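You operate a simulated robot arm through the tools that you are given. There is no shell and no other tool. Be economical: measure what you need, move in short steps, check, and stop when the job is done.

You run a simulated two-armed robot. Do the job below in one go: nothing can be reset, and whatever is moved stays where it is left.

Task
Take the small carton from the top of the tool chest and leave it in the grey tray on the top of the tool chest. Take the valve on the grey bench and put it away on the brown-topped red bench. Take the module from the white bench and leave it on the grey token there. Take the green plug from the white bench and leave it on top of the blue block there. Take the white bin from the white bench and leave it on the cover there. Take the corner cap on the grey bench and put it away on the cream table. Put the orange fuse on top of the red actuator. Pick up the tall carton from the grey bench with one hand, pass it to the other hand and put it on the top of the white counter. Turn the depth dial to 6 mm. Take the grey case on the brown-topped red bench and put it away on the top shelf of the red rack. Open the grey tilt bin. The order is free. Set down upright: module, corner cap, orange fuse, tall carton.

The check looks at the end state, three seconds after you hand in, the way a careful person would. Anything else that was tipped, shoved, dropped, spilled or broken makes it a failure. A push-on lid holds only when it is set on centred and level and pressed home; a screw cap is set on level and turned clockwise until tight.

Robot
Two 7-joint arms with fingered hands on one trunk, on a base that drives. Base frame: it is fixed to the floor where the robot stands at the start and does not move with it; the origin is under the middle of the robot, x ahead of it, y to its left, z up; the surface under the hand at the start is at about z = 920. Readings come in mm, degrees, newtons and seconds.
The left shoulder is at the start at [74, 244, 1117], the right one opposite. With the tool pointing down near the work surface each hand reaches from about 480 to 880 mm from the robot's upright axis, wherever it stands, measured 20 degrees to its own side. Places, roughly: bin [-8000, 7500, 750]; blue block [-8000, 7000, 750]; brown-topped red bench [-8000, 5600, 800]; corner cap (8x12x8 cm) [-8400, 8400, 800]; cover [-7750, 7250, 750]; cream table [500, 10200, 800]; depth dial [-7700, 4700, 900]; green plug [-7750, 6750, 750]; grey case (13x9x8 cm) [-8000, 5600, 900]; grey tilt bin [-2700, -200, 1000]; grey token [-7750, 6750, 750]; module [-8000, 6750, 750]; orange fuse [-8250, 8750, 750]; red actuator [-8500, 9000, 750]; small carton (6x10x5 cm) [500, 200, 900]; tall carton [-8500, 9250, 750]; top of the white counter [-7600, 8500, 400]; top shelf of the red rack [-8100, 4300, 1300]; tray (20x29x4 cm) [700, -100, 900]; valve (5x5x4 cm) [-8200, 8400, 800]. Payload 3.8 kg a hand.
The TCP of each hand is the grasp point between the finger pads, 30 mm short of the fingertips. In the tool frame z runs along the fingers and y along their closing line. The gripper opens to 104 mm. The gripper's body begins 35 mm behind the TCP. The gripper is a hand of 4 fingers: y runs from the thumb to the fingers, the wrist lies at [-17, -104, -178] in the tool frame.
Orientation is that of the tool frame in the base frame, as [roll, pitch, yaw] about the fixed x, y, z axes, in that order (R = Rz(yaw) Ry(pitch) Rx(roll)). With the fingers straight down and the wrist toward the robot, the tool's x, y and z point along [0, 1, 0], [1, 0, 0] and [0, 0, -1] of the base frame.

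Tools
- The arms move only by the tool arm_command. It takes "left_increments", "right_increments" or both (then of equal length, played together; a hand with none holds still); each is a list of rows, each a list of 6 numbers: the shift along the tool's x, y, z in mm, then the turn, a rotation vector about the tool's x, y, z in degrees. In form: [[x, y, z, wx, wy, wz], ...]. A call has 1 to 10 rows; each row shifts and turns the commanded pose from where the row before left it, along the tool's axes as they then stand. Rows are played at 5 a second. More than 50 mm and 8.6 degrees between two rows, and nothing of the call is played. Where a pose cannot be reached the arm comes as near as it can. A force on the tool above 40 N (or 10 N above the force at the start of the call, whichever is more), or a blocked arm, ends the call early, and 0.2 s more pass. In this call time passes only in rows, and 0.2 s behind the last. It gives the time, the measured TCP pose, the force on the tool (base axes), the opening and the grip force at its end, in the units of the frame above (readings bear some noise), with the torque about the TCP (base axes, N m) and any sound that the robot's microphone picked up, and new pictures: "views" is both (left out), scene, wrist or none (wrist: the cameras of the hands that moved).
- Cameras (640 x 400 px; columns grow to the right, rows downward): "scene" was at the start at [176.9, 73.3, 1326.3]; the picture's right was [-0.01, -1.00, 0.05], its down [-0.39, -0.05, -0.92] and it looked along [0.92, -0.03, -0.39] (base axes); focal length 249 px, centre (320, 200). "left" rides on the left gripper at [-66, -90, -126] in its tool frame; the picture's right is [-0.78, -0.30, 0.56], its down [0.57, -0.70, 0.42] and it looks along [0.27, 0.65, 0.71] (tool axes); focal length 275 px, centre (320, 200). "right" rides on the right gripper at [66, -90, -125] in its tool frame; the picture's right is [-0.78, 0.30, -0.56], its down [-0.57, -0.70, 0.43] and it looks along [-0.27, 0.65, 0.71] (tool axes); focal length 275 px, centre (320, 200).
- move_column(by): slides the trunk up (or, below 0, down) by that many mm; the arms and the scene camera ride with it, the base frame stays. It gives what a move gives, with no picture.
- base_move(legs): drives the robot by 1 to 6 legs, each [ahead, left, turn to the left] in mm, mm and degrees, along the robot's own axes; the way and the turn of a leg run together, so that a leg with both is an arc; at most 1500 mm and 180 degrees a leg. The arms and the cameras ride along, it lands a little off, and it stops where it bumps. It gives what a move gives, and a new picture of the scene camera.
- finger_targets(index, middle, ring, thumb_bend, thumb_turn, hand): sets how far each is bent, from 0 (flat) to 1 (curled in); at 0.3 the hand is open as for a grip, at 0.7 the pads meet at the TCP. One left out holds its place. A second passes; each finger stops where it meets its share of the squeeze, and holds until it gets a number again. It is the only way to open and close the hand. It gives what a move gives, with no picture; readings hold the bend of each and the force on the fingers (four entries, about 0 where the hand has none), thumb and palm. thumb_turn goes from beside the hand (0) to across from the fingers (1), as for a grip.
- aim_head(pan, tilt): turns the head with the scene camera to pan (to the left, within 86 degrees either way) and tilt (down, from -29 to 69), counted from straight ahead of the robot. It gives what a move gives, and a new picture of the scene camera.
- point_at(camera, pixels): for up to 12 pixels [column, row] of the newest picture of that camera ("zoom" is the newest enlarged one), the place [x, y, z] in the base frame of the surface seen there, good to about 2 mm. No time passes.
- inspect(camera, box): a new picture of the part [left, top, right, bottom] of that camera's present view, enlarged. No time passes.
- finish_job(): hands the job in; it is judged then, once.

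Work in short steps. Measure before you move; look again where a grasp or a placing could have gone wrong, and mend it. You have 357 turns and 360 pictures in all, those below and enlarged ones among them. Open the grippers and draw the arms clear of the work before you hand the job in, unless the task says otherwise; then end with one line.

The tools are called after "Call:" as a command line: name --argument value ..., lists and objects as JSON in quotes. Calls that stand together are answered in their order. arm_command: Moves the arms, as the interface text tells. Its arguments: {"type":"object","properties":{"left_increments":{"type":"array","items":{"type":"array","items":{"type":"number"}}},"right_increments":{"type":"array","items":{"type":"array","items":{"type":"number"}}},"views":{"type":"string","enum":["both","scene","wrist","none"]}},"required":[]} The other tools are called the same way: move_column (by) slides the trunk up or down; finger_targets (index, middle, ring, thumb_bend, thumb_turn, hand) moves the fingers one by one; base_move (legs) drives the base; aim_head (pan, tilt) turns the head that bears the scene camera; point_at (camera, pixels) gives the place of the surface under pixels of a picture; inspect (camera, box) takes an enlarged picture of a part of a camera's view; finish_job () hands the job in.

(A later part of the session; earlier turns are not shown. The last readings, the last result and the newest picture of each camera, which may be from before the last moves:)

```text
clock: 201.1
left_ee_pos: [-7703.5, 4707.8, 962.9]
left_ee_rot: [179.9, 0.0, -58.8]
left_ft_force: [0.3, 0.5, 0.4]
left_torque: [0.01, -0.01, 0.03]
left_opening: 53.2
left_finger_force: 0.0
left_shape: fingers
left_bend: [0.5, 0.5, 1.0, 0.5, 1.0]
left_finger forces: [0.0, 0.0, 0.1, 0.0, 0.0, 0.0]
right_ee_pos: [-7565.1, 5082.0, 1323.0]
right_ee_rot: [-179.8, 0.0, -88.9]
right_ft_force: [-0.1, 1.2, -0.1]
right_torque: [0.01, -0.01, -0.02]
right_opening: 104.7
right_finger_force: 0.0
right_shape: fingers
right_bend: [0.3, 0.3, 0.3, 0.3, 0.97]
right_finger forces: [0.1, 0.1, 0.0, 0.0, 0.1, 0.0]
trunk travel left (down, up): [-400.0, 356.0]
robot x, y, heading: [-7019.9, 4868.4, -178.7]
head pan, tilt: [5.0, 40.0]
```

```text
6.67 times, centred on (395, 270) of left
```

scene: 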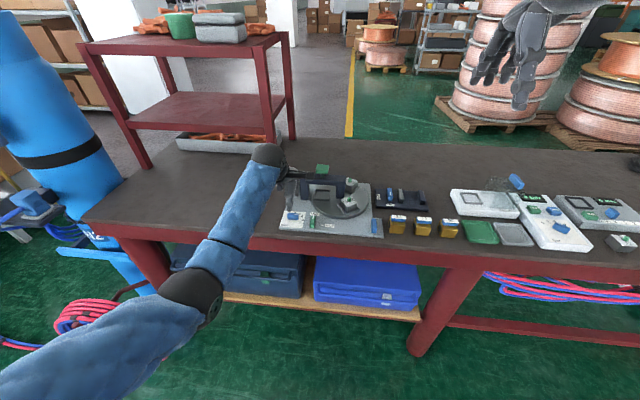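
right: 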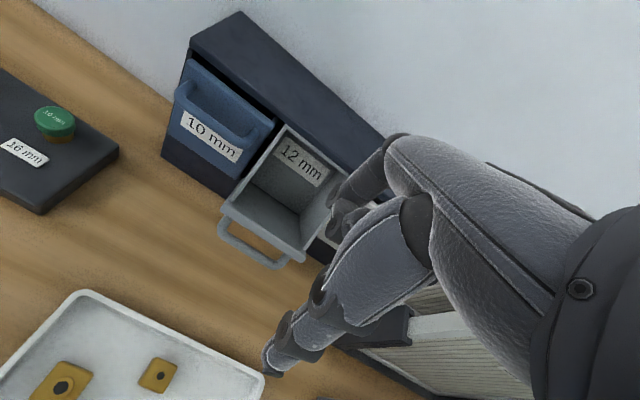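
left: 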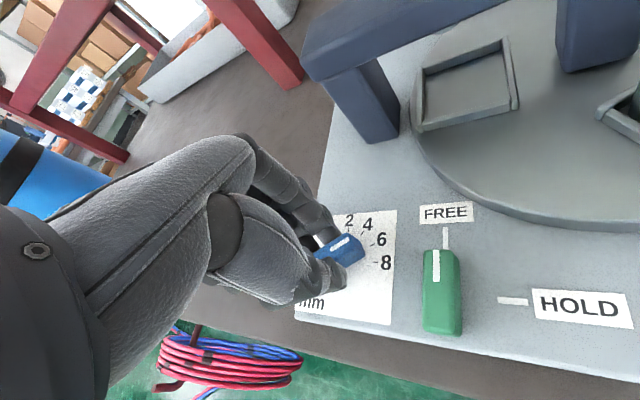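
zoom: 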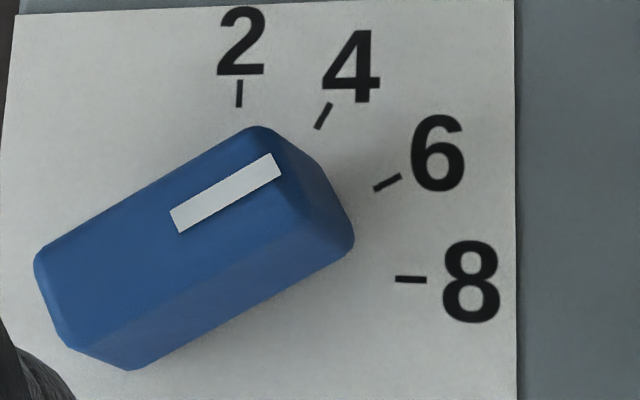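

Pointer now aligns with 6 (28.3° vs 26.6°). Dial done. I raise the hand, reset fingers, and go north to the white bench.

Call:
arm_command --left_increments '[[0, 0, -45, 0, 0, 8], [0, 0, -45, 0, 0, 8], [0, 0, -45, 0, 0, 8], [0, 0, -45, 0, 0, 7]]' --views "none"

Call:
finger_targets --hand "left" --index 0.3 --middle 0.3 --ring 0.3 --thumb_bend 0.3

Call:
base_move --legs '[[0, -1050, -1.3], [0, -1050, 0]]'

Call:
aim_head --pan 0 --tilt 35

```text
clock: 202.1
left_ee_pos: [-7701.2, 4707.4, 1143.8]
left_ee_rot: [179.9, 0.0, -89.8]
left_ft_force: [0.4, 0.0, -0.8]
left_torque: [0.01, -0.03, -0.01]
left_opening: 53.2
left_finger_force: 0.0
left_shape: fingers
left_bend: [0.5, 0.5, 1.0, 0.5, 1.0]
left_finger forces: [0.0, 0.1, 0.1, 0.0, 0.1, 0.1]
right_ee_pos: [-7565.7, 5082.0, 1325.1]
right_ee_rot: [-179.7, 0.0, -89.0]
right_ft_force: [0.3, -0.2, 0.4]
right_torque: [0.01, 0.04, -0.01]
right_opening: 104.7
right_finger_force: 0.0
right_shape: fingers
right_bend: [0.3, 0.3, 0.3, 0.3, 0.97]
right_finger forces: [0.0, 0.1, 0.0, 0.0, 0.0, 0.0]
trunk travel left (down, up): [-400.0, 356.0]
robot x, y, heading: [-7016.7, 4872.1, -178.6]
head pan, tilt: [5.0, 40.0]
```

```text
clock: 203.1
left_ee_pos: [-7701.7, 4708.1, 1143.5]
left_ee_rot: [180.0, -0.1, -89.8]
left_ft_force: [0.2, -0.1, 0.8]
left_torque: [0.03, 0.03, -0.01]
left_opening: 104.2
left_finger_force: 0.1
left_shape: fingers
left_bend: [0.3, 0.3, 0.3, 0.3, 0.97]
left_finger forces: [0.0, 0.0, 0.0, 0.0, 0.1, 0.1]
right_ee_pos: [-7565.8, 5081.3, 1323.9]
right_ee_rot: [-179.8, 0.1, -89.0]
right_ft_force: [-0.3, -0.3, 0.3]
right_torque: [-0.01, 0.0, -0.06]
right_opening: 104.8
right_finger_force: 0.1
right_shape: fingers
right_bend: [0.3, 0.3, 0.3, 0.3, 0.97]
right_finger forces: [0.0, 0.0, 0.0, 0.1, 0.0, 0.1]
trunk travel left (down, up): [-400.0, 356.0]
robot x, y, heading: [-7020.7, 4870.6, -178.3]
head pan, tilt: [5.0, 40.0]
```

```text
clock: 213.6
left_ee_pos: [-7710.8, 6834.4, 1143.5]
left_ee_rot: [179.9, -0.1, -91.7]
left_ft_force: [-0.3, 0.1, 0.0]
left_torque: [-0.02, -0.01, -0.02]
left_opening: 104.2
left_finger_force: 0.0
left_shape: fingers
left_bend: [0.3, 0.3, 0.3, 0.3, 0.97]
left_finger forces: [0.0, 0.0, 0.0, 0.1, 0.0, 0.0]
right_ee_pos: [-7563.7, 7203.8, 1325.0]
right_ee_rot: [-179.8, -0.1, -90.8]
right_ft_force: [0.0, 1.2, -0.2]
right_torque: [-0.04, -0.01, 0.05]
right_opening: 104.7
right_finger_force: 0.1
right_shape: fingers
right_bend: [0.3, 0.3, 0.3, 0.3, 0.97]
right_finger forces: [0.1, 0.0, 0.0, 0.1, 0.0, 0.0]
trunk travel left (down, up): [-400.0, 356.0]
robot x, y, heading: [-7028.5, 6972.8, 179.1]
head pan, tilt: [5.0, 40.0]
```

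scene: 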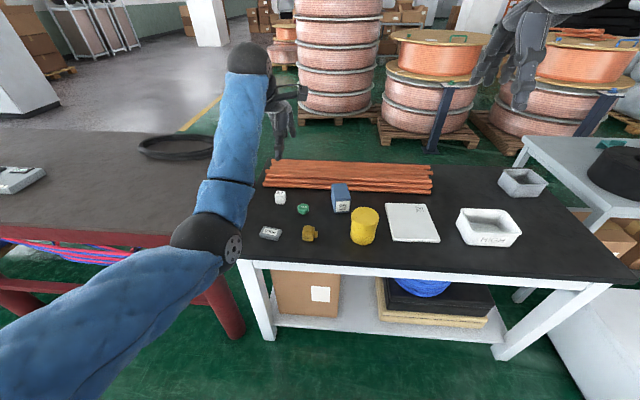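

```text
clock: 214.2
left_ee_pos: [-7711.5, 6832.7, 1142.6]
left_ee_rot: [179.8, 0.0, -91.7]
left_ft_force: [0.7, -1.4, -0.4]
left_torque: [0.02, 0.01, -0.01]
left_opening: 103.9
left_finger_force: 0.1
left_shape: fingers
left_bend: [0.3, 0.3, 0.3, 0.3, 0.97]
left_finger forces: [0.0, 0.0, 0.0, 0.0, 0.0, 0.1]
right_ee_pos: [-7563.0, 7203.9, 1324.4]
right_ee_rot: [-179.9, 0.0, -90.8]
right_ft_force: [-0.2, 0.1, -0.2]
right_torque: [-0.03, -0.04, 0.02]
right_opening: 104.7
right_finger_force: 0.1
right_shape: fingers
right_bend: [0.3, 0.3, 0.3, 0.3, 0.97]
right_finger forces: [0.0, 0.0, 0.1, 0.0, 0.0, 0.0]
trunk travel left (down, up): [-400.0, 356.0]
robot x, y, heading: [-7024.4, 6974.1, 179.4]
head pan, tilt: [0.0, 35.0]
```

scene: 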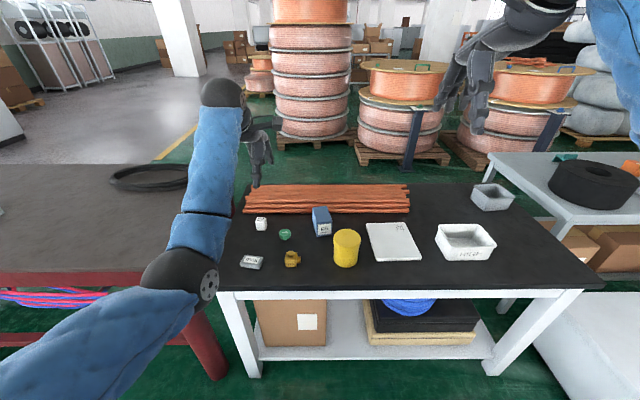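

White bench in view. I zoom in on its objects.

Call:
inspect --camera "scene" --box '[230, 190, 380, 285]'

Call:
inspect --camera "scene" --box '[350, 180, 520, 285]'

Call:
point_at --camera "scene" --pixels '[[261, 221], [251, 260], [285, 234], [321, 213], [292, 255], [347, 237], [393, 240], [465, 232], [440, 232], [490, 230], [465, 250], [400, 285]]'

```text
4.21 times, centred on (305, 238) of scene
```

zoom: 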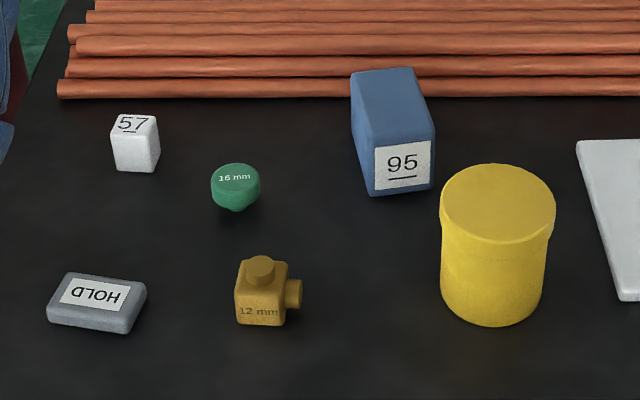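

```text
3.76 times, centred on (435, 232) of scene
```

zoom: 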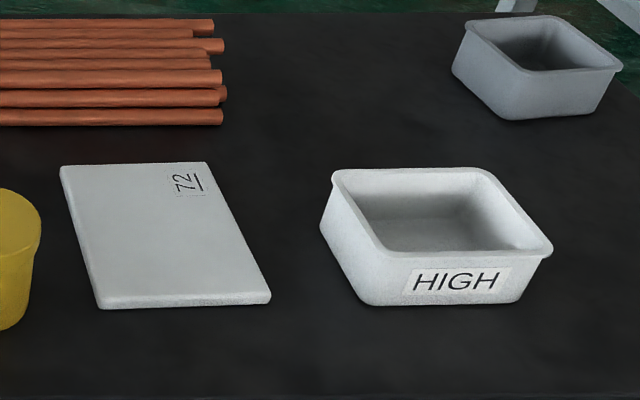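

```text
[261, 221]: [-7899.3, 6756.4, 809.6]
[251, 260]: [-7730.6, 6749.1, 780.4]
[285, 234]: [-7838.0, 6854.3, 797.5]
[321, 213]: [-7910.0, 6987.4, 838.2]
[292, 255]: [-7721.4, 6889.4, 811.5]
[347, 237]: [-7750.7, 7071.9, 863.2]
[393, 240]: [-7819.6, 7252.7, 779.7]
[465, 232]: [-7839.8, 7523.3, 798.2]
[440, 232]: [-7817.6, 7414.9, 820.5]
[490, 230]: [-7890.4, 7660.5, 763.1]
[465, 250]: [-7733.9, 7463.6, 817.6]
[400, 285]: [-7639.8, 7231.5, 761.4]
```

Module = white cube "57" near (−7899, 6756); token (−7731, 6749); plug (−7838, 6854); blue block (−7910, 6987). I raise the left hand, lower the trunk to this bench's height and drive up to x≈−7250.

Call:
arm_command --left_increments '[[0, 0, -45, 0, 0, 1], [0, 0, -45, 0, 0, 0.7], [0, 0, -40, 0, 0, 0]]' --views "none"

Call:
move_column --by -280

Call:
base_move --legs '[[225, 0, 0.6]]'

Call:
aim_head --pan 8 --tilt 45

```text
clock: 215.0
left_ee_pos: [-7710.5, 6834.0, 1275.6]
left_ee_rot: [179.9, -0.1, -93.4]
left_ft_force: [0.4, 0.2, -0.5]
left_torque: [-0.01, 0.02, 0.03]
left_opening: 104.2
left_finger_force: 0.0
left_shape: fingers
left_bend: [0.3, 0.3, 0.3, 0.3, 0.97]
left_finger forces: [0.0, 0.0, 0.0, 0.0, 0.0, 0.0]
right_ee_pos: [-7561.7, 7204.0, 1325.2]
right_ee_rot: [-179.9, 0.1, -90.8]
right_ft_force: [-0.1, 0.7, -0.2]
right_torque: [-0.01, -0.01, -0.02]
right_opening: 104.5
right_finger_force: 0.2
right_shape: fingers
right_bend: [0.3, 0.3, 0.3, 0.3, 0.97]
right_finger forces: [0.0, 0.1, 0.0, 0.1, 0.0, 0.1]
trunk travel left (down, up): [-400.0, 356.0]
robot x, y, heading: [-7027.1, 6974.6, 179.4]
head pan, tilt: [0.0, 35.0]
```

```text
clock: 217.8
left_ee_pos: [-7751.4, 6834.2, 924.4]
left_ee_rot: [-173.6, 0.3, -93.4]
left_ft_force: [0.4, -0.5, 0.1]
left_torque: [0.0, 0.03, 0.01]
left_opening: 104.3
left_finger_force: 0.1
left_shape: fingers
left_bend: [0.3, 0.3, 0.3, 0.3, 0.97]
left_finger forces: [0.1, 0.0, 0.0, 0.1, 0.0, 0.1]
right_ee_pos: [-7562.7, 7203.2, 1045.2]
right_ee_rot: [-179.9, 0.0, -90.8]
right_ft_force: [0.5, 0.1, -0.2]
right_torque: [0.03, 0.03, -0.01]
right_opening: 104.4
right_finger_force: 0.1
right_shape: fingers
right_bend: [0.3, 0.3, 0.3, 0.3, 0.97]
right_finger forces: [0.0, 0.0, 0.1, 0.0, 0.0, 0.0]
trunk travel left (down, up): [-120.0, 636.0]
robot x, y, heading: [-7023.6, 6972.6, 179.6]
head pan, tilt: [0.0, 35.0]
```

```text
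clock: 219.6
left_ee_pos: [-7977.7, 6825.6, 923.9]
left_ee_rot: [-173.5, 0.3, -92.7]
left_ft_force: [0.1, 0.6, -0.1]
left_torque: [0.0, 0.0, 0.0]
left_opening: 104.5
left_finger_force: 0.0
left_shape: fingers
left_bend: [0.3, 0.3, 0.3, 0.3, 0.97]
left_finger forces: [0.0, 0.0, 0.0, 0.1, 0.0, 0.0]
right_ee_pos: [-7793.7, 7197.6, 1043.6]
right_ee_rot: [-179.9, -0.1, -90.1]
right_ft_force: [-0.4, -0.1, -1.0]
right_torque: [-0.01, 0.0, -0.03]
right_opening: 104.6
right_finger_force: 0.0
right_shape: fingers
right_bend: [0.3, 0.3, 0.3, 0.3, 0.97]
right_finger forces: [0.0, 0.1, 0.0, 0.1, 0.0, 0.0]
trunk travel left (down, up): [-120.0, 636.0]
robot x, y, heading: [-7252.3, 6974.1, -179.9]
head pan, tilt: [0.0, 35.0]
```

scene: 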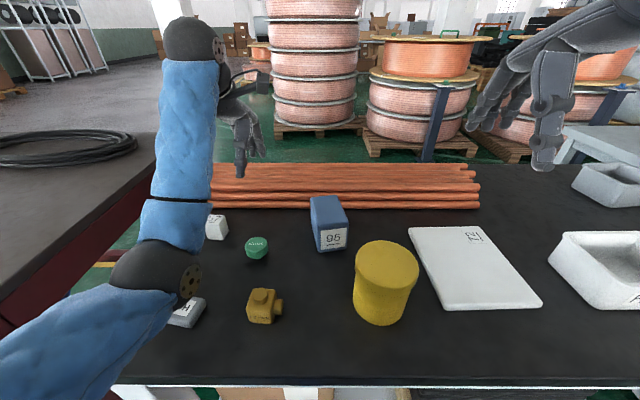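

```text
clock: 220.3
left_ee_pos: [-7977.4, 6825.2, 924.3]
left_ee_rot: [-173.5, 0.3, -92.5]
left_ft_force: [0.4, -0.2, 0.0]
left_torque: [0.0, 0.01, 0.01]
left_opening: 104.6
left_finger_force: 0.0
left_shape: fingers
left_bend: [0.3, 0.3, 0.3, 0.3, 0.97]
left_finger forces: [0.0, 0.0, 0.0, 0.1, 0.0, 0.0]
right_ee_pos: [-7794.5, 7197.4, 1044.7]
right_ee_rot: [-179.8, 0.0, -90.1]
right_ft_force: [0.3, -0.5, 0.8]
right_torque: [0.02, 0.02, 0.0]
right_opening: 104.7
right_finger_force: 0.0
right_shape: fingers
right_bend: [0.3, 0.3, 0.3, 0.3, 0.97]
right_finger forces: [0.0, 0.0, 0.1, 0.0, 0.0, 0.0]
trunk travel left (down, up): [-120.0, 636.0]
robot x, y, heading: [-7257.2, 6978.6, -179.7]
head pan, tilt: [8.0, 45.0]
```

scene: 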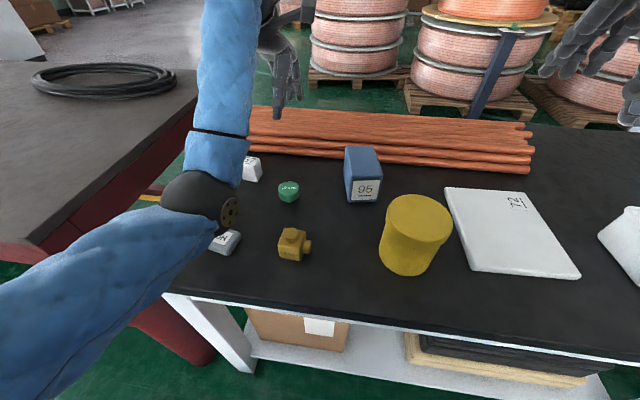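

The arm hides the module; I use the left wrist camera.

Call:
inspect --camera "left" --box '[0, 0, 640, 400]'

```text
1.00 times, centred on (320, 200) of left (not enlarged: the box is as wide or as high as the picture)
```

zoom: 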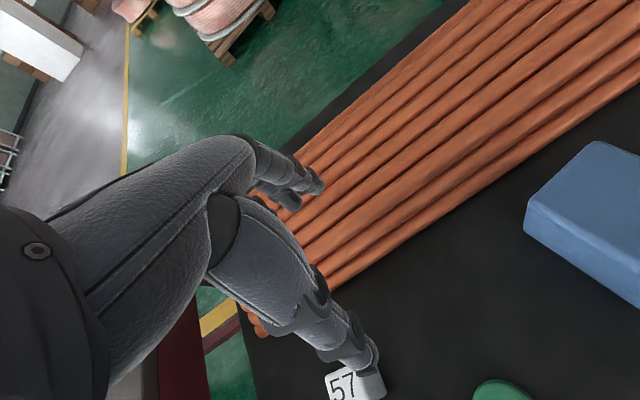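

I draw the left hand back and up, level it, and look.

Call:
arm_command --left_increments '[[0, -40, -20, -6.5, 0, 0], [0, -45, -20, 0, 0, -2.5], [0, -45, -20, 0, 0, 0], [0, -45, -20, 0, 0, 0], [0, -40, -20, 0, 0, 0]]' --views "wrist"

```text
clock: 221.5
left_ee_pos: [-7946.0, 6808.3, 966.8]
left_ee_rot: [180.0, 0.3, -90.3]
left_ft_force: [-0.2, 0.2, -0.3]
left_torque: [0.01, 0.06, -0.01]
left_opening: 104.3
left_finger_force: 0.1
left_shape: fingers
left_bend: [0.3, 0.3, 0.3, 0.3, 0.97]
left_finger forces: [0.0, 0.0, 0.0, 0.0, 0.0, 0.1]
left hand out of reach, approached as far as the arm can: row 1, 2, 3, 4, 5
right_ee_pos: [-7793.8, 7197.2, 1044.1]
right_ee_rot: [-179.8, 0.0, -90.1]
right_ft_force: [0.2, 0.5, 0.9]
right_torque: [0.01, 0.01, 0.0]
right_opening: 104.7
right_finger_force: 0.1
right_shape: fingers
right_bend: [0.3, 0.3, 0.3, 0.3, 0.97]
right_finger forces: [0.0, 0.0, 0.1, 0.0, 0.0, 0.0]
trunk travel left (down, up): [-120.0, 636.0]
robot x, y, heading: [-7256.3, 6971.7, -179.8]
head pan, tilt: [8.0, 45.0]
```

left: 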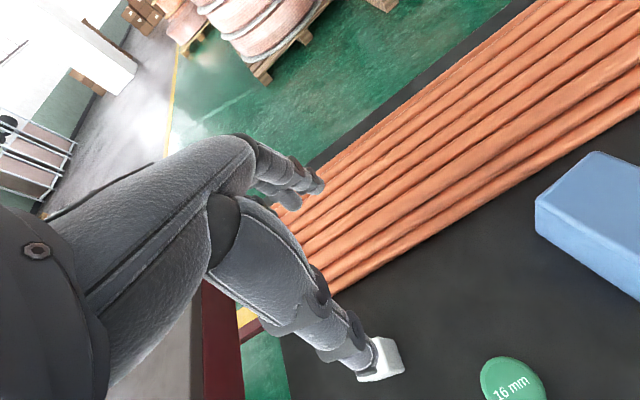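

Call:
inspect --camera "left" --box '[320, 300, 560, 400]'

Call:
arm_command --left_increments '[[0, -20, 0, 0, 0, 0], [0, -20, 0, 0, 0, 0]]' --views "wrist"

```text
2.67 times, centred on (440, 350) of left
```

zoom: 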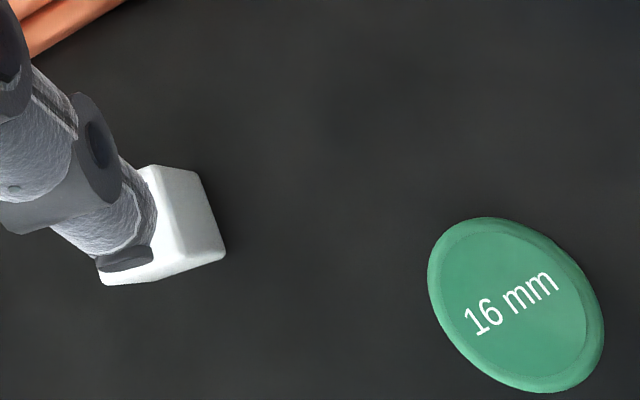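

```text
clock: 222.1
left_ee_pos: [-7943.2, 6803.8, 958.4]
left_ee_rot: [-180.0, 0.2, -90.1]
left_ft_force: [0.9, 0.8, 0.4]
left_torque: [-0.01, 0.0, 0.01]
left_opening: 104.3
left_finger_force: 0.0
left_shape: fingers
left_bend: [0.3, 0.3, 0.3, 0.3, 0.97]
left_finger forces: [0.0, 0.0, 0.0, 0.0, 0.0, 0.0]
left hand out of reach, approached as far as the arm can: row 1, 2
right_ee_pos: [-7792.7, 7197.1, 1044.3]
right_ee_rot: [-179.9, 0.0, -90.1]
right_ft_force: [0.9, 0.4, 0.2]
right_torque: [0.0, 0.04, -0.02]
right_opening: 104.6
right_finger_force: 0.1
right_shape: fingers
right_bend: [0.3, 0.3, 0.3, 0.3, 0.97]
right_finger forces: [0.1, 0.0, 0.0, 0.0, 0.0, 0.0]
trunk travel left (down, up): [-120.0, 636.0]
robot x, y, heading: [-7253.4, 6976.9, -179.9]
head pan, tilt: [8.0, 45.0]
```

left: 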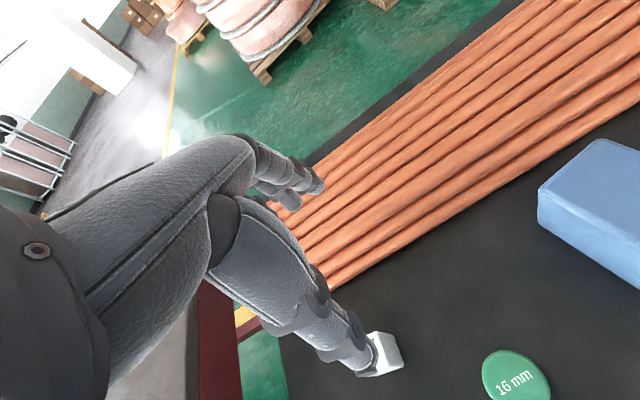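

The arm seems at some limit. I measure where the elbow and forearm are.

Call:
aim_head --pan 25 --tilt 45

Call:
point_at --camera "scene" --pixels '[[290, 205], [310, 140], [320, 60], [180, 260], [260, 210], [230, 180], [60, 330]]'

```text
clock: 222.9
left_ee_pos: [-7944.8, 6803.2, 957.3]
left_ee_rot: [180.0, 0.3, -90.1]
left_ft_force: [-0.1, 0.3, -1.1]
left_torque: [-0.05, 0.03, 0.01]
left_opening: 104.4
left_finger_force: 0.0
left_shape: fingers
left_bend: [0.3, 0.3, 0.3, 0.3, 0.97]
left_finger forces: [0.1, 0.0, 0.1, 0.1, 0.0, 0.1]
right_ee_pos: [-7792.8, 7198.3, 1044.5]
right_ee_rot: [-179.8, 0.0, -90.2]
right_ft_force: [0.7, 0.1, -0.3]
right_torque: [0.01, 0.02, -0.02]
right_opening: 104.5
right_finger_force: 0.0
right_shape: fingers
right_bend: [0.3, 0.3, 0.3, 0.3, 0.97]
right_finger forces: [0.0, 0.1, 0.0, 0.1, 0.0, 0.0]
trunk travel left (down, up): [-120.0, 636.0]
robot x, y, heading: [-7252.2, 6979.5, -179.8]
head pan, tilt: [25.0, 45.0]
```

scene: 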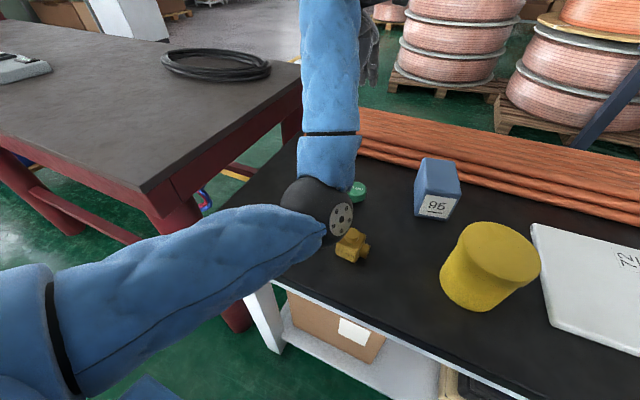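

```text
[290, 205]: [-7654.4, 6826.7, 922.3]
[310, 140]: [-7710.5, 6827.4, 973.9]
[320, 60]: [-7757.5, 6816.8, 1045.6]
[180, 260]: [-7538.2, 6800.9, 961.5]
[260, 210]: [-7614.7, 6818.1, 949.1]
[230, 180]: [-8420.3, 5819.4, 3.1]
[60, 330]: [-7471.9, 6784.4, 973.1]
```

The elbow is low and turned inward. I try moving the hand out to the left and down to free it.

Call:
arm_command --left_increments '[[20, 0, 0, 0, 0, 0], [20, 0, 0, 0, 0, 0], [20, 0, 0, 0, 0, 0], [20, -10, 10, 0, 0, 0]]' --views "scene"

```text
clock: 223.9
left_ee_pos: [-7933.7, 6723.4, 946.2]
left_ee_rot: [-179.9, 0.2, -90.1]
left_ft_force: [0.4, 0.4, 0.2]
left_torque: [-0.02, -0.01, -0.01]
left_opening: 104.4
left_finger_force: 0.1
left_shape: fingers
left_bend: [0.3, 0.3, 0.3, 0.3, 0.97]
left_finger forces: [0.0, 0.0, 0.0, 0.0, 0.0, 0.0]
right_ee_pos: [-7793.6, 7197.5, 1045.0]
right_ee_rot: [-179.7, 0.0, -90.1]
right_ft_force: [0.3, 0.6, -0.1]
right_torque: [0.03, 0.0, 0.02]
right_opening: 104.6
right_finger_force: 0.1
right_shape: fingers
right_bend: [0.3, 0.3, 0.3, 0.3, 0.97]
right_finger forces: [0.1, 0.1, 0.0, 0.0, 0.1, 0.0]
trunk travel left (down, up): [-120.0, 636.0]
robot x, y, heading: [-7255.1, 6973.5, -179.9]
head pan, tilt: [25.0, 45.0]
```

scene: 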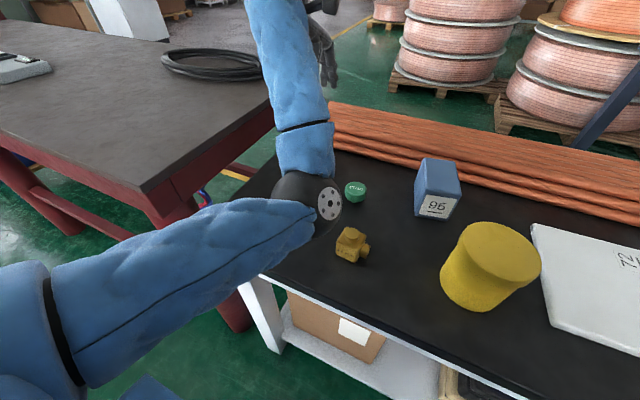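

Now reachable. I pull the hand back toward the robot and up.

Call:
arm_command --left_increments '[[10, -25, 0, 0, 0, 0], [10, -25, 0, 0, 0, 0], [10, -25, 0, 0, 0, 0], [0, -25, 0, 0, 0, 0], [0, -25, 0, 0, 0, 0]]' --views "both"

```text
clock: 225.1
left_ee_pos: [-7889.6, 6653.2, 929.8]
left_ee_rot: [-180.0, 0.4, -90.1]
left_ft_force: [0.2, 0.5, 0.1]
left_torque: [0.01, 0.0, -0.02]
left_opening: 104.4
left_finger_force: 0.0
left_shape: fingers
left_bend: [0.3, 0.3, 0.3, 0.3, 0.97]
left_finger forces: [0.1, 0.0, 0.0, 0.1, 0.0, 0.1]
left hand out of reach, approached as far as the arm can: row 1, 2, 3, 4, 5
right_ee_pos: [-7793.4, 7196.9, 1043.9]
right_ee_rot: [-179.8, 0.0, -90.2]
right_ft_force: [0.0, 0.3, 0.0]
right_torque: [0.0, 0.0, -0.03]
right_opening: 104.6
right_finger_force: 0.1
right_shape: fingers
right_bend: [0.3, 0.3, 0.3, 0.3, 0.97]
right_finger forces: [0.0, 0.0, 0.0, 0.1, 0.0, 0.0]
trunk travel left (down, up): [-120.0, 636.0]
robot x, y, heading: [-7253.9, 6975.6, -180.0]
head pan, tilt: [25.0, 45.0]
```

scene: 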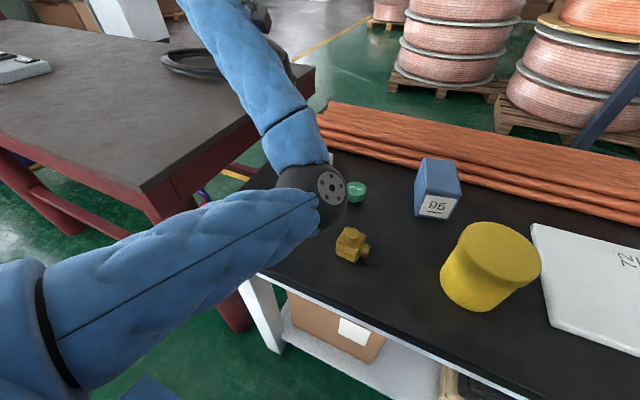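
left: 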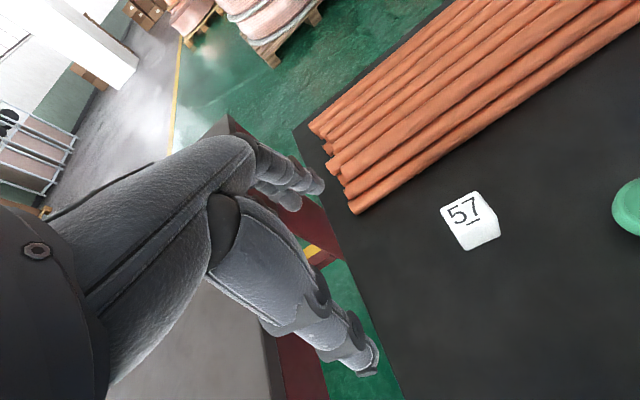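

The elbow is flipped inward. I raise the trunk for space, stretch the arm forward and swing it right, then retract, hoping the elbow settles outward.

Call:
move_column --by 280

Call:
arm_command --left_increments '[[-30, 35, -10, 0, 0, 0], [-30, 35, -10, 0, 0, 0], [-30, 35, -10, 0, 0, 0], [-30, 35, -10, 0, 0, 0], [-30, 35, -10, 0, 0, 0], [-40, 0, 0, 0, 0, 0], [-40, 0, 0, 0, 0, 0], [-40, -10, 0, 0, 0, 0]]' --views "none"

Call:
arm_command --left_increments '[[0, -40, -10, 0, 0, 0], [0, -40, -10, 0, 0, 0], [0, -40, -10, 0, 0, 0], [0, -40, 0, 0, 0, 0], [0, -40, 0, 0, 0, 0], [0, -40, 0, 0, 0, 0]]' --views "scene"

```text
clock: 227.9
left_ee_pos: [-7889.2, 6652.9, 1207.2]
left_ee_rot: [-179.9, 0.3, -90.2]
left_ft_force: [-0.2, 1.4, 0.2]
left_torque: [0.01, 0.01, 0.0]
left_opening: 104.4
left_finger_force: 0.1
left_shape: fingers
left_bend: [0.3, 0.3, 0.3, 0.3, 0.97]
left_finger forces: [0.0, 0.0, 0.1, 0.0, 0.0, 0.1]
right_ee_pos: [-7793.9, 7196.4, 1323.4]
right_ee_rot: [-179.8, 0.0, -90.0]
right_ft_force: [-0.7, 0.2, 0.4]
right_torque: [-0.04, 0.01, -0.01]
right_opening: 104.7
right_finger_force: 0.0
right_shape: fingers
right_bend: [0.3, 0.3, 0.3, 0.3, 0.97]
right_finger forces: [0.0, 0.0, 0.0, 0.1, 0.0, 0.1]
trunk travel left (down, up): [-400.0, 356.0]
robot x, y, heading: [-7253.2, 6973.2, -180.0]
head pan, tilt: [25.0, 45.0]
```

```text
clock: 229.7
left_ee_pos: [-7975.4, 6916.6, 1237.4]
left_ee_rot: [180.0, 0.2, -90.1]
left_ft_force: [-0.5, -0.1, 0.7]
left_torque: [-0.02, 0.02, 0.0]
left_opening: 104.3
left_finger_force: 0.0
left_shape: fingers
left_bend: [0.3, 0.3, 0.3, 0.3, 0.97]
left_finger forces: [0.0, 0.0, 0.0, 0.0, 0.1, 0.1]
left hand out of reach, approached as far as the arm can: row 4, 5, 6, 7
right_ee_pos: [-7792.3, 7198.2, 1325.0]
right_ee_rot: [-179.9, -0.1, -90.1]
right_ft_force: [-0.2, 0.7, -0.1]
right_torque: [-0.03, 0.0, 0.0]
right_opening: 104.7
right_finger_force: 0.1
right_shape: fingers
right_bend: [0.3, 0.3, 0.3, 0.3, 0.97]
right_finger forces: [0.0, 0.0, 0.0, 0.0, 0.0, 0.1]
trunk travel left (down, up): [-400.0, 356.0]
robot x, y, heading: [-7254.3, 6972.5, -179.9]
head pan, tilt: [25.0, 45.0]
```

```text
clock: 231.1
left_ee_pos: [-7851.0, 6921.5, 1253.5]
left_ee_rot: [179.9, 0.3, -90.3]
left_ft_force: [-0.6, 0.8, -0.4]
left_torque: [-0.02, 0.0, -0.04]
left_opening: 104.4
left_finger_force: 0.0
left_shape: fingers
left_bend: [0.3, 0.3, 0.3, 0.3, 0.97]
left_finger forces: [0.0, 0.1, 0.1, 0.0, 0.0, 0.1]
left hand out of reach, approached as far as the arm can: row 4, 5, 6
right_ee_pos: [-7792.6, 7196.9, 1325.1]
right_ee_rot: [-179.8, 0.0, -90.1]
right_ft_force: [-0.8, -0.1, -0.2]
right_torque: [0.01, -0.03, 0.03]
right_opening: 104.6
right_finger_force: 0.1
right_shape: fingers
right_bend: [0.3, 0.3, 0.3, 0.3, 0.97]
right_finger forces: [0.1, 0.0, 0.0, 0.0, 0.1, 0.0]
trunk travel left (down, up): [-400.0, 356.0]
robot x, y, heading: [-7250.8, 6974.7, -179.8]
head pan, tilt: [25.0, 45.0]
```

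scene: 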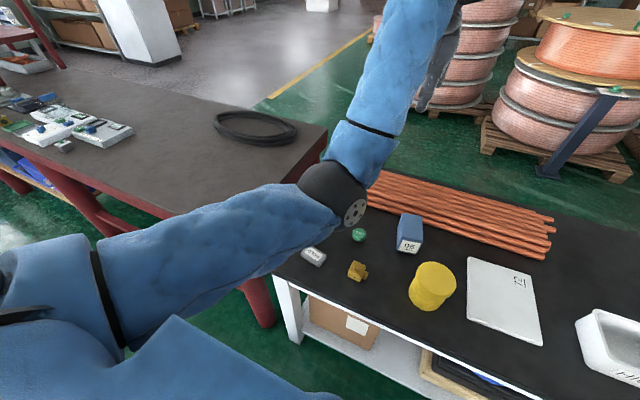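

Elbow still inward. I rotate the wrist outward (as in the first pick, which put the elbow to the left), retract, then rotate back.

Call:
arm_command --left_increments '[[0, 0, 0, 0, 0, 8.5], [0, 0, 0, 0, 0, 8.5], [0, 0, 0, 0, 0, 8.5], [0, 0, 0, 0, 0, 8.5], [0, 0, 0, 0, 0, 8.5], [0, 0, 0, 0, 0, 8.5], [0, 0, 0, 0, 0, 8.5], [0, 0, 0, 0, 0, 8.5], [0, 0, 0, 0, 0, 8.5]]' --views "scene"

```text
clock: 233.1
left_ee_pos: [-7848.5, 6921.7, 1254.5]
left_ee_rot: [179.6, 0.0, -166.8]
left_ft_force: [0.9, 0.5, 0.5]
left_torque: [-0.04, 0.02, -0.02]
left_opening: 104.6
left_finger_force: 0.1
left_shape: fingers
left_bend: [0.3, 0.3, 0.3, 0.3, 0.97]
left_finger forces: [0.0, 0.0, 0.0, 0.0, 0.0, 0.0]
right_ee_pos: [-7793.7, 7198.3, 1323.8]
right_ee_rot: [-179.8, -0.1, -90.1]
right_ft_force: [-0.2, 0.5, 0.0]
right_torque: [-0.01, 0.0, -0.03]
right_opening: 104.7
right_finger_force: 0.0
right_shape: fingers
right_bend: [0.3, 0.3, 0.3, 0.3, 0.97]
right_finger forces: [0.1, 0.0, 0.1, 0.1, 0.0, 0.1]
trunk travel left (down, up): [-400.0, 356.0]
robot x, y, heading: [-7255.3, 6970.2, -179.7]
head pan, tilt: [25.0, 45.0]
```

scene: 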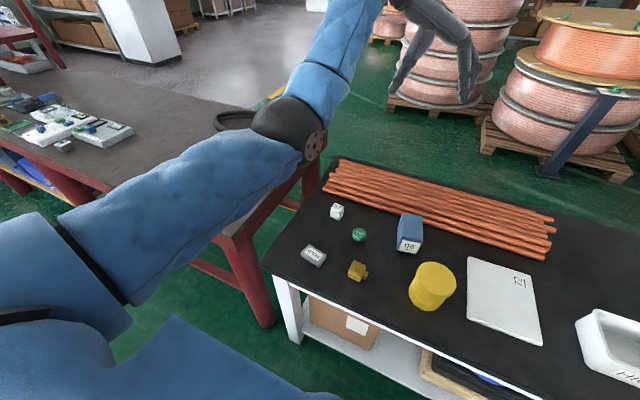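

Elbow moved outward. Now retract toward the robot.

Call:
arm_command --left_increments '[[-37, -15, 0, 0, 0, 0], [-37, -15, 0, 0, 0, 0], [-37, -15, 0, 0, 0, 0], [-37, -15, 0, 0, 0, 0], [0, 0, 0, 0, 0, -8], [0, 0, 0, 0, 0, -8], [0, 0, 0, 0, 0, -8], [0, 0, 0, 0, 0, -8]]' --views "scene"

```text
clock: 234.9
left_ee_pos: [-7690.5, 6898.3, 1253.2]
left_ee_rot: [179.8, 0.2, -134.6]
left_ft_force: [-0.5, -1.1, -0.2]
left_torque: [-0.01, 0.0, -0.02]
left_opening: 104.4
left_finger_force: 0.0
left_shape: fingers
left_bend: [0.3, 0.3, 0.3, 0.3, 0.97]
left_finger forces: [0.0, 0.0, 0.1, 0.0, 0.0, 0.0]
right_ee_pos: [-7793.6, 7197.7, 1325.3]
right_ee_rot: [-179.9, 0.0, -90.1]
right_ft_force: [-0.6, 1.2, 0.6]
right_torque: [0.01, 0.0, -0.02]
right_opening: 104.6
right_finger_force: 0.0
right_shape: fingers
right_bend: [0.3, 0.3, 0.3, 0.3, 0.97]
right_finger forces: [0.1, 0.0, 0.1, 0.0, 0.1, 0.0]
trunk travel left (down, up): [-400.0, 356.0]
robot x, y, heading: [-7255.3, 6971.5, -179.8]
head pan, tilt: [25.0, 45.0]
```

scene: 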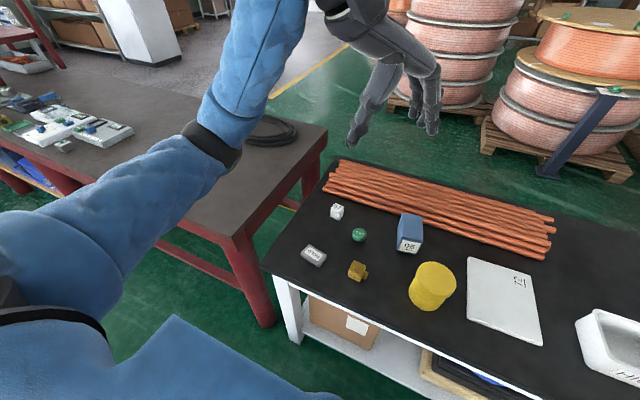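

Good configuration now. I rotate back to yaw −90 and shift left over to about y 6800.

Call:
arm_command --left_increments '[[0, 0, 0, 0, 0, -8.5], [0, 0, 0, 0, 0, -8.5], [0, 0, 0, 0, 0, -8.5], [0, 0, 0, 0, 0, -8.5], [0, 0, 0, 0, 0, -8.5], [0, 0, 0, 0, 0, -2], [40, 20, 0, 0, 0, 0], [40, 20, 0, 0, 0, 0], [20, 20, 0, 0, 0, 0]]' --views "none"

Call:
move_column --by -200

Call:
aim_head --pan 12 --tilt 45

```text
clock: 236.9
left_ee_pos: [-7750.1, 6799.1, 1254.8]
left_ee_rot: [-179.9, 0.3, -90.3]
left_ft_force: [-0.4, -0.2, 0.2]
left_torque: [0.01, -0.02, -0.02]
left_opening: 104.4
left_finger_force: 0.0
left_shape: fingers
left_bend: [0.3, 0.3, 0.3, 0.3, 0.97]
left_finger forces: [0.0, 0.0, 0.0, 0.1, 0.0, 0.0]
right_ee_pos: [-7792.9, 7196.4, 1325.1]
right_ee_rot: [-179.8, 0.1, -90.2]
right_ft_force: [-0.8, 0.6, -0.3]
right_torque: [0.0, 0.02, 0.05]
right_opening: 104.7
right_finger_force: 0.1
right_shape: fingers
right_bend: [0.3, 0.3, 0.3, 0.3, 0.97]
right_finger forces: [0.0, 0.1, 0.0, 0.0, 0.0, 0.0]
trunk travel left (down, up): [-400.0, 356.0]
robot x, y, heading: [-7254.1, 6972.9, -180.1]
head pan, tilt: [25.0, 45.0]
```

```text
clock: 239.1
left_ee_pos: [-7748.2, 6799.3, 1055.9]
left_ee_rot: [179.8, 0.3, -90.2]
left_ft_force: [-0.1, 1.1, -0.3]
left_torque: [0.0, 0.03, 0.04]
left_opening: 104.5
left_finger_force: 0.0
left_shape: fingers
left_bend: [0.3, 0.3, 0.3, 0.3, 0.97]
left_finger forces: [0.0, 0.0, 0.1, 0.0, 0.0, 0.0]
right_ee_pos: [-7791.7, 7197.0, 1125.8]
right_ee_rot: [-179.9, 0.0, -90.1]
right_ft_force: [0.7, 0.1, 1.2]
right_torque: [0.0, -0.01, 0.0]
right_opening: 104.3
right_finger_force: 0.1
right_shape: fingers
right_bend: [0.3, 0.3, 0.3, 0.3, 0.97]
right_finger forces: [0.0, 0.0, 0.1, 0.1, 0.0, 0.0]
trunk travel left (down, up): [-200.0, 556.0]
robot x, y, heading: [-7252.4, 6973.3, -179.8]
head pan, tilt: [25.0, 45.0]
```

```text
clock: 239.8
left_ee_pos: [-7750.1, 6798.8, 1054.9]
left_ee_rot: [180.0, 0.3, -90.1]
left_ft_force: [-0.5, 1.0, 0.1]
left_torque: [-0.02, 0.01, 0.0]
left_opening: 104.7
left_finger_force: 0.0
left_shape: fingers
left_bend: [0.3, 0.3, 0.3, 0.3, 0.97]
left_finger forces: [0.0, 0.1, 0.0, 0.0, 0.0, 0.0]
right_ee_pos: [-7792.3, 7197.1, 1124.6]
right_ee_rot: [-179.8, 0.0, -90.0]
right_ft_force: [0.4, -0.2, 0.1]
right_torque: [0.0, 0.04, 0.0]
right_opening: 104.6
right_finger_force: 0.0
right_shape: fingers
right_bend: [0.3, 0.3, 0.3, 0.3, 0.97]
right_finger forces: [0.0, 0.0, 0.0, 0.0, 0.1, 0.0]
trunk travel left (down, up): [-200.0, 556.0]
robot x, y, heading: [-7256.0, 6978.0, -179.9]
head pan, tilt: [12.0, 45.0]
```

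scene: 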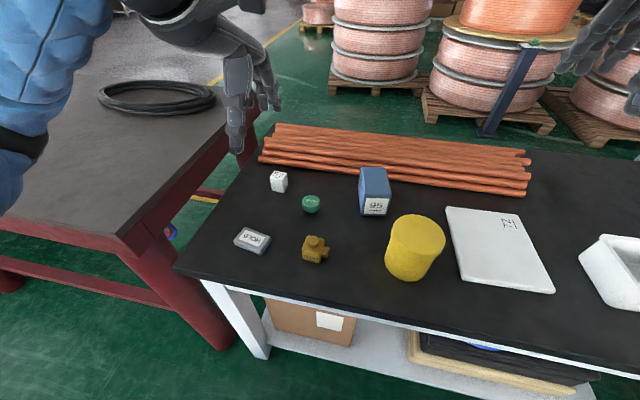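

Clear view. I zoom and measure module, token, plug and block.

Call:
inspect --camera "scene" --box '[225, 160, 345, 265]'

Call:
point_at --camera "scene" --pixels '[[280, 173], [272, 174], [288, 174], [280, 190], [252, 236], [237, 238], [268, 241], [243, 229], [311, 201], [302, 203], [320, 203], [311, 210]]'

```text
3.81 times, centred on (285, 212) of scene
```

zoom: 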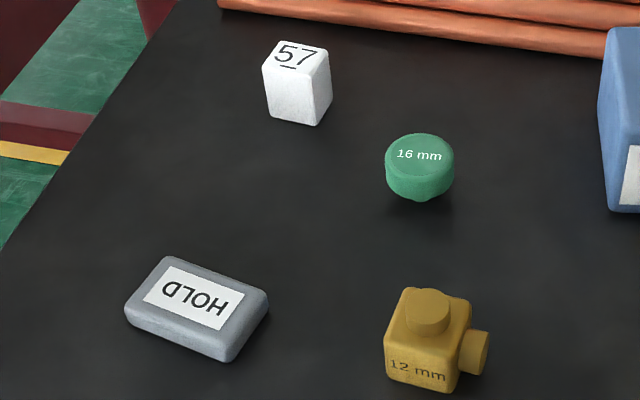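

```text
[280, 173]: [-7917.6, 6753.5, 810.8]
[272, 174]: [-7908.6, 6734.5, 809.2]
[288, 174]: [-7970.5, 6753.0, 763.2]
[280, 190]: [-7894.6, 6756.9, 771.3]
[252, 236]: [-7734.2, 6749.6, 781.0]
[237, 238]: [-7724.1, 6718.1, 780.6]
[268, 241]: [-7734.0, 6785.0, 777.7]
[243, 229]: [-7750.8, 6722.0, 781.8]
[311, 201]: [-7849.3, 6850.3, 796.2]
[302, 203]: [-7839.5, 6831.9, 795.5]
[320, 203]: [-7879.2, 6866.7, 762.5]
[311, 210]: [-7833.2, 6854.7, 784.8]
```

Call:
point_at --camera "zoom" --pixels '[[280, 44], [322, 50], [308, 72], [268, 66], [298, 110], [165, 262], [130, 310], [262, 300], [222, 352], [196, 305], [420, 155], [420, 195]]'

Call:
point_at --camera "scene" --pixels '[[362, 170], [386, 170], [362, 192], [387, 195], [375, 182], [375, 210], [362, 210], [388, 210]]'

```text
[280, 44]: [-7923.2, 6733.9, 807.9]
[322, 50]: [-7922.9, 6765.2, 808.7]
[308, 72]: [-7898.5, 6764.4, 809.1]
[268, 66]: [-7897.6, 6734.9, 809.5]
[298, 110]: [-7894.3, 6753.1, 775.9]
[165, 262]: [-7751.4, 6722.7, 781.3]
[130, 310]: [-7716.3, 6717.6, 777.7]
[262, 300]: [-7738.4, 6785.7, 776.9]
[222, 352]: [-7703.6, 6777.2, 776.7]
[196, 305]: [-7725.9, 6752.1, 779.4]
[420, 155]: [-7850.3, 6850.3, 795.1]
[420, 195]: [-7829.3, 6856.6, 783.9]
```

```text
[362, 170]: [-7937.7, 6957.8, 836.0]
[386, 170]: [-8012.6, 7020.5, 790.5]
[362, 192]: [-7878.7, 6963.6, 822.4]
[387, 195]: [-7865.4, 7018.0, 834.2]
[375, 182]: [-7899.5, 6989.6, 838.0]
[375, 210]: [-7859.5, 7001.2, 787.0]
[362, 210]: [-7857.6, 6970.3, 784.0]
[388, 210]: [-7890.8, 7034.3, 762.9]
```

Module centre (−7910, 6750), z 763–810; token centre (−7727, 6751), top 780, turned ≈12°. I preshape the hand and go above the module.

Call:
finger_targets --hand "left" --index 0.48 --middle 0.48 --ring 0.48 --thumb_bend 0.48

Call:
arm_command --left_increments '[[13, 40, 0, 0, 0, 0], [13, 40, 0, 0, 0, 0], [13, 40, 0, 0, 0, 0], [13, 40, 0, 0, 0, 0], [0, 0, 45, 0, 0, 0], [0, 0, 45, 0, 0, 0], [0, 0, 45, 0, 0, 0], [0, 0, 40, 0, 0, 0]]' --views "wrist"

```text
clock: 240.8
left_ee_pos: [-7750.1, 6798.5, 1054.4]
left_ee_rot: [180.0, 0.3, -90.1]
left_ft_force: [-0.1, -0.1, -1.0]
left_torque: [0.0, -0.01, 0.01]
left_opening: 59.4
left_finger_force: 0.1
left_shape: fingers
left_bend: [0.48, 0.48, 0.48, 0.48, 1.0]
left_finger forces: [0.1, 0.0, 0.0, 0.1, 0.0, 0.0]
right_ee_pos: [-7793.4, 7197.9, 1125.0]
right_ee_rot: [-179.8, 0.0, -90.1]
right_ft_force: [-1.1, -0.1, -0.7]
right_torque: [-0.02, 0.03, 0.0]
right_opening: 104.5
right_finger_force: 0.0
right_shape: fingers
right_bend: [0.3, 0.3, 0.3, 0.3, 0.97]
right_finger forces: [0.1, 0.1, 0.0, 0.0, 0.1, 0.1]
trunk travel left (down, up): [-200.0, 556.0]
robot x, y, heading: [-7253.4, 6971.9, -180.0]
head pan, tilt: [12.0, 45.0]
```

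```text
clock: 242.6
left_ee_pos: [-7910.9, 6746.2, 878.5]
left_ee_rot: [-180.0, 0.4, -90.2]
left_ft_force: [0.0, 0.5, -0.1]
left_torque: [0.02, -0.02, -0.01]
left_opening: 59.3
left_finger_force: 0.1
left_shape: fingers
left_bend: [0.48, 0.48, 0.48, 0.48, 1.0]
left_finger forces: [0.0, 0.1, 0.1, 0.0, 0.0, 0.0]
right_ee_pos: [-7795.1, 7197.5, 1123.3]
right_ee_rot: [-179.8, -0.1, -90.1]
right_ft_force: [0.2, 0.3, -0.3]
right_torque: [0.02, 0.01, -0.01]
right_opening: 104.5
right_finger_force: 0.0
right_shape: fingers
right_bend: [0.3, 0.3, 0.3, 0.3, 0.97]
right_finger forces: [0.0, 0.0, 0.0, 0.0, 0.1, 0.1]
trunk travel left (down, up): [-200.0, 556.0]
robot x, y, heading: [-7253.4, 6977.6, -179.8]
head pan, tilt: [12.0, 45.0]
```

left: 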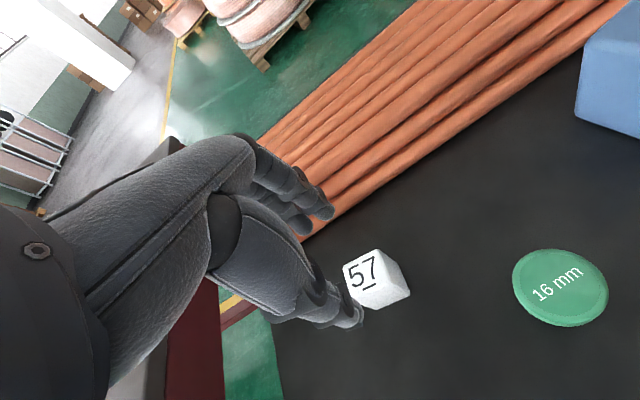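

Call:
point_at --camera "left" --pixels '[[325, 215], [345, 205], [320, 232], [375, 275], [360, 255], [395, 262], [408, 292], [360, 305]]'

Call:
arm_command --left_increments '[[-2, 0, 30, 0, 0, 0], [0, 0, 28, 0, 0, 0], [0, 0, 18, 0, 0, 0]]' --views "wrist"

```text
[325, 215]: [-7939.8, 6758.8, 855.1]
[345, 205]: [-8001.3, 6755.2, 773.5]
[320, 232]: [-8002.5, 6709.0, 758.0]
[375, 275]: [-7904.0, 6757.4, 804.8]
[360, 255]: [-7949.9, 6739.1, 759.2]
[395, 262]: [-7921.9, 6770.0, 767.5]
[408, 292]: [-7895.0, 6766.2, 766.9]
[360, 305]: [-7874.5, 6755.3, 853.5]
```

```text
clock: 243.4
left_ee_pos: [-7910.0, 6750.6, 802.9]
left_ee_rot: [-179.9, 0.2, -90.2]
left_ft_force: [-0.6, -0.3, 0.6]
left_torque: [0.02, -0.01, 0.01]
left_opening: 59.3
left_finger_force: 0.1
left_shape: fingers
left_bend: [0.48, 0.48, 0.48, 0.48, 1.0]
left_finger forces: [0.0, 0.0, 0.0, 0.0, 0.0, 0.1]
right_ee_pos: [-7793.7, 7196.3, 1125.1]
right_ee_rot: [-179.8, 0.1, -90.2]
right_ft_force: [0.5, 0.0, -0.6]
right_torque: [0.02, 0.01, 0.03]
right_opening: 104.6
right_finger_force: 0.1
right_shape: fingers
right_bend: [0.3, 0.3, 0.3, 0.3, 0.97]
right_finger forces: [0.0, 0.1, 0.0, 0.1, 0.1, 0.0]
trunk travel left (down, up): [-200.0, 556.0]
robot x, y, heading: [-7254.8, 6974.8, -179.9]
head pan, tilt: [12.0, 45.0]
```

left: 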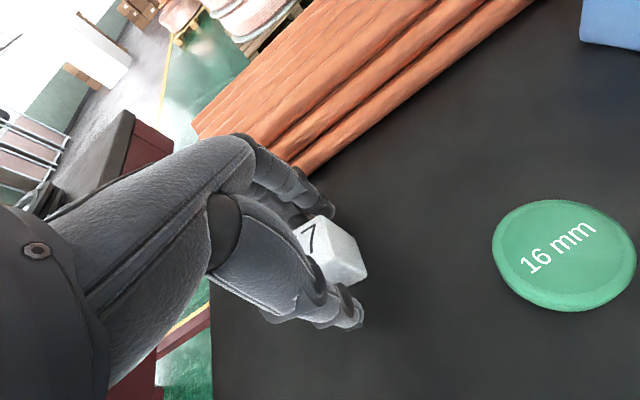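

Call:
finger_targets --hand "left" --index 0.7 --middle 0.7 --thumb_bend 0.7

Call:
arm_command --left_increments '[[0, 0, -30, 0, 0, 0], [0, 0, -30, 0, 0, 0]]' --views "wrist"

```text
clock: 244.4
left_ee_pos: [-7910.4, 6751.1, 803.5]
left_ee_rot: [-180.0, 0.3, -90.1]
left_ft_force: [0.1, 0.8, -0.1]
left_torque: [0.0, -0.03, 0.01]
left_opening: 28.9
left_finger_force: 12.9
left_shape: fingers
left_bend: [0.62, 0.63, 0.48, 0.59, 1.0]
left_finger forces: [5.6, 6.9, 0.1, 0.1, 12.3, 0.0]
right_ee_pos: [-7792.1, 7197.7, 1125.2]
right_ee_rot: [-179.8, 0.0, -90.1]
right_ft_force: [-0.2, -0.1, -1.2]
right_torque: [-0.01, 0.02, 0.03]
right_opening: 104.5
right_finger_force: 0.0
right_shape: fingers
right_bend: [0.3, 0.3, 0.3, 0.3, 0.97]
right_finger forces: [0.0, 0.0, 0.0, 0.0, 0.0, 0.0]
trunk travel left (down, up): [-200.0, 556.0]
robot x, y, heading: [-7257.8, 6972.6, -179.7]
head pan, tilt: [12.0, 45.0]
```

```text
clock: 245.0
left_ee_pos: [-7909.3, 6750.1, 863.7]
left_ee_rot: [179.9, 0.2, -90.1]
left_ft_force: [0.5, -0.2, -0.6]
left_torque: [0.0, -0.04, 0.0]
left_opening: 29.0
left_finger_force: 12.2
left_shape: fingers
left_bend: [0.62, 0.63, 0.48, 0.59, 1.0]
left_finger forces: [5.4, 6.9, 0.0, 0.1, 12.5, 0.0]
right_ee_pos: [-7793.2, 7197.1, 1124.7]
right_ee_rot: [-179.8, -0.1, -90.2]
right_ft_force: [-0.3, 1.1, 0.1]
right_torque: [-0.04, -0.02, 0.02]
right_opening: 104.6
right_finger_force: 0.0
right_shape: fingers
right_bend: [0.3, 0.3, 0.3, 0.3, 0.97]
right_finger forces: [0.0, 0.0, 0.0, 0.1, 0.0, 0.0]
trunk travel left (down, up): [-200.0, 556.0]
robot x, y, heading: [-7252.6, 6974.9, -180.0]
head pan, tilt: [12.0, 45.0]
```

left: 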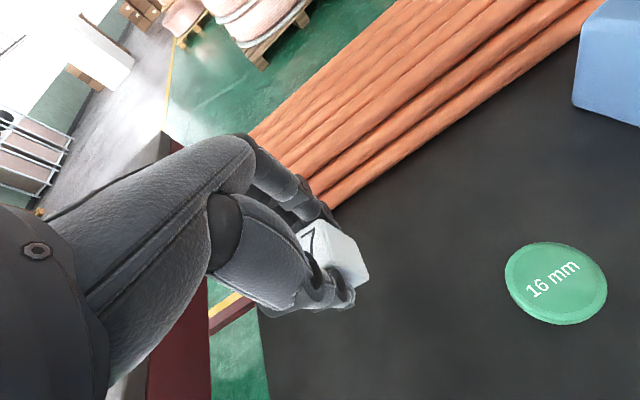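

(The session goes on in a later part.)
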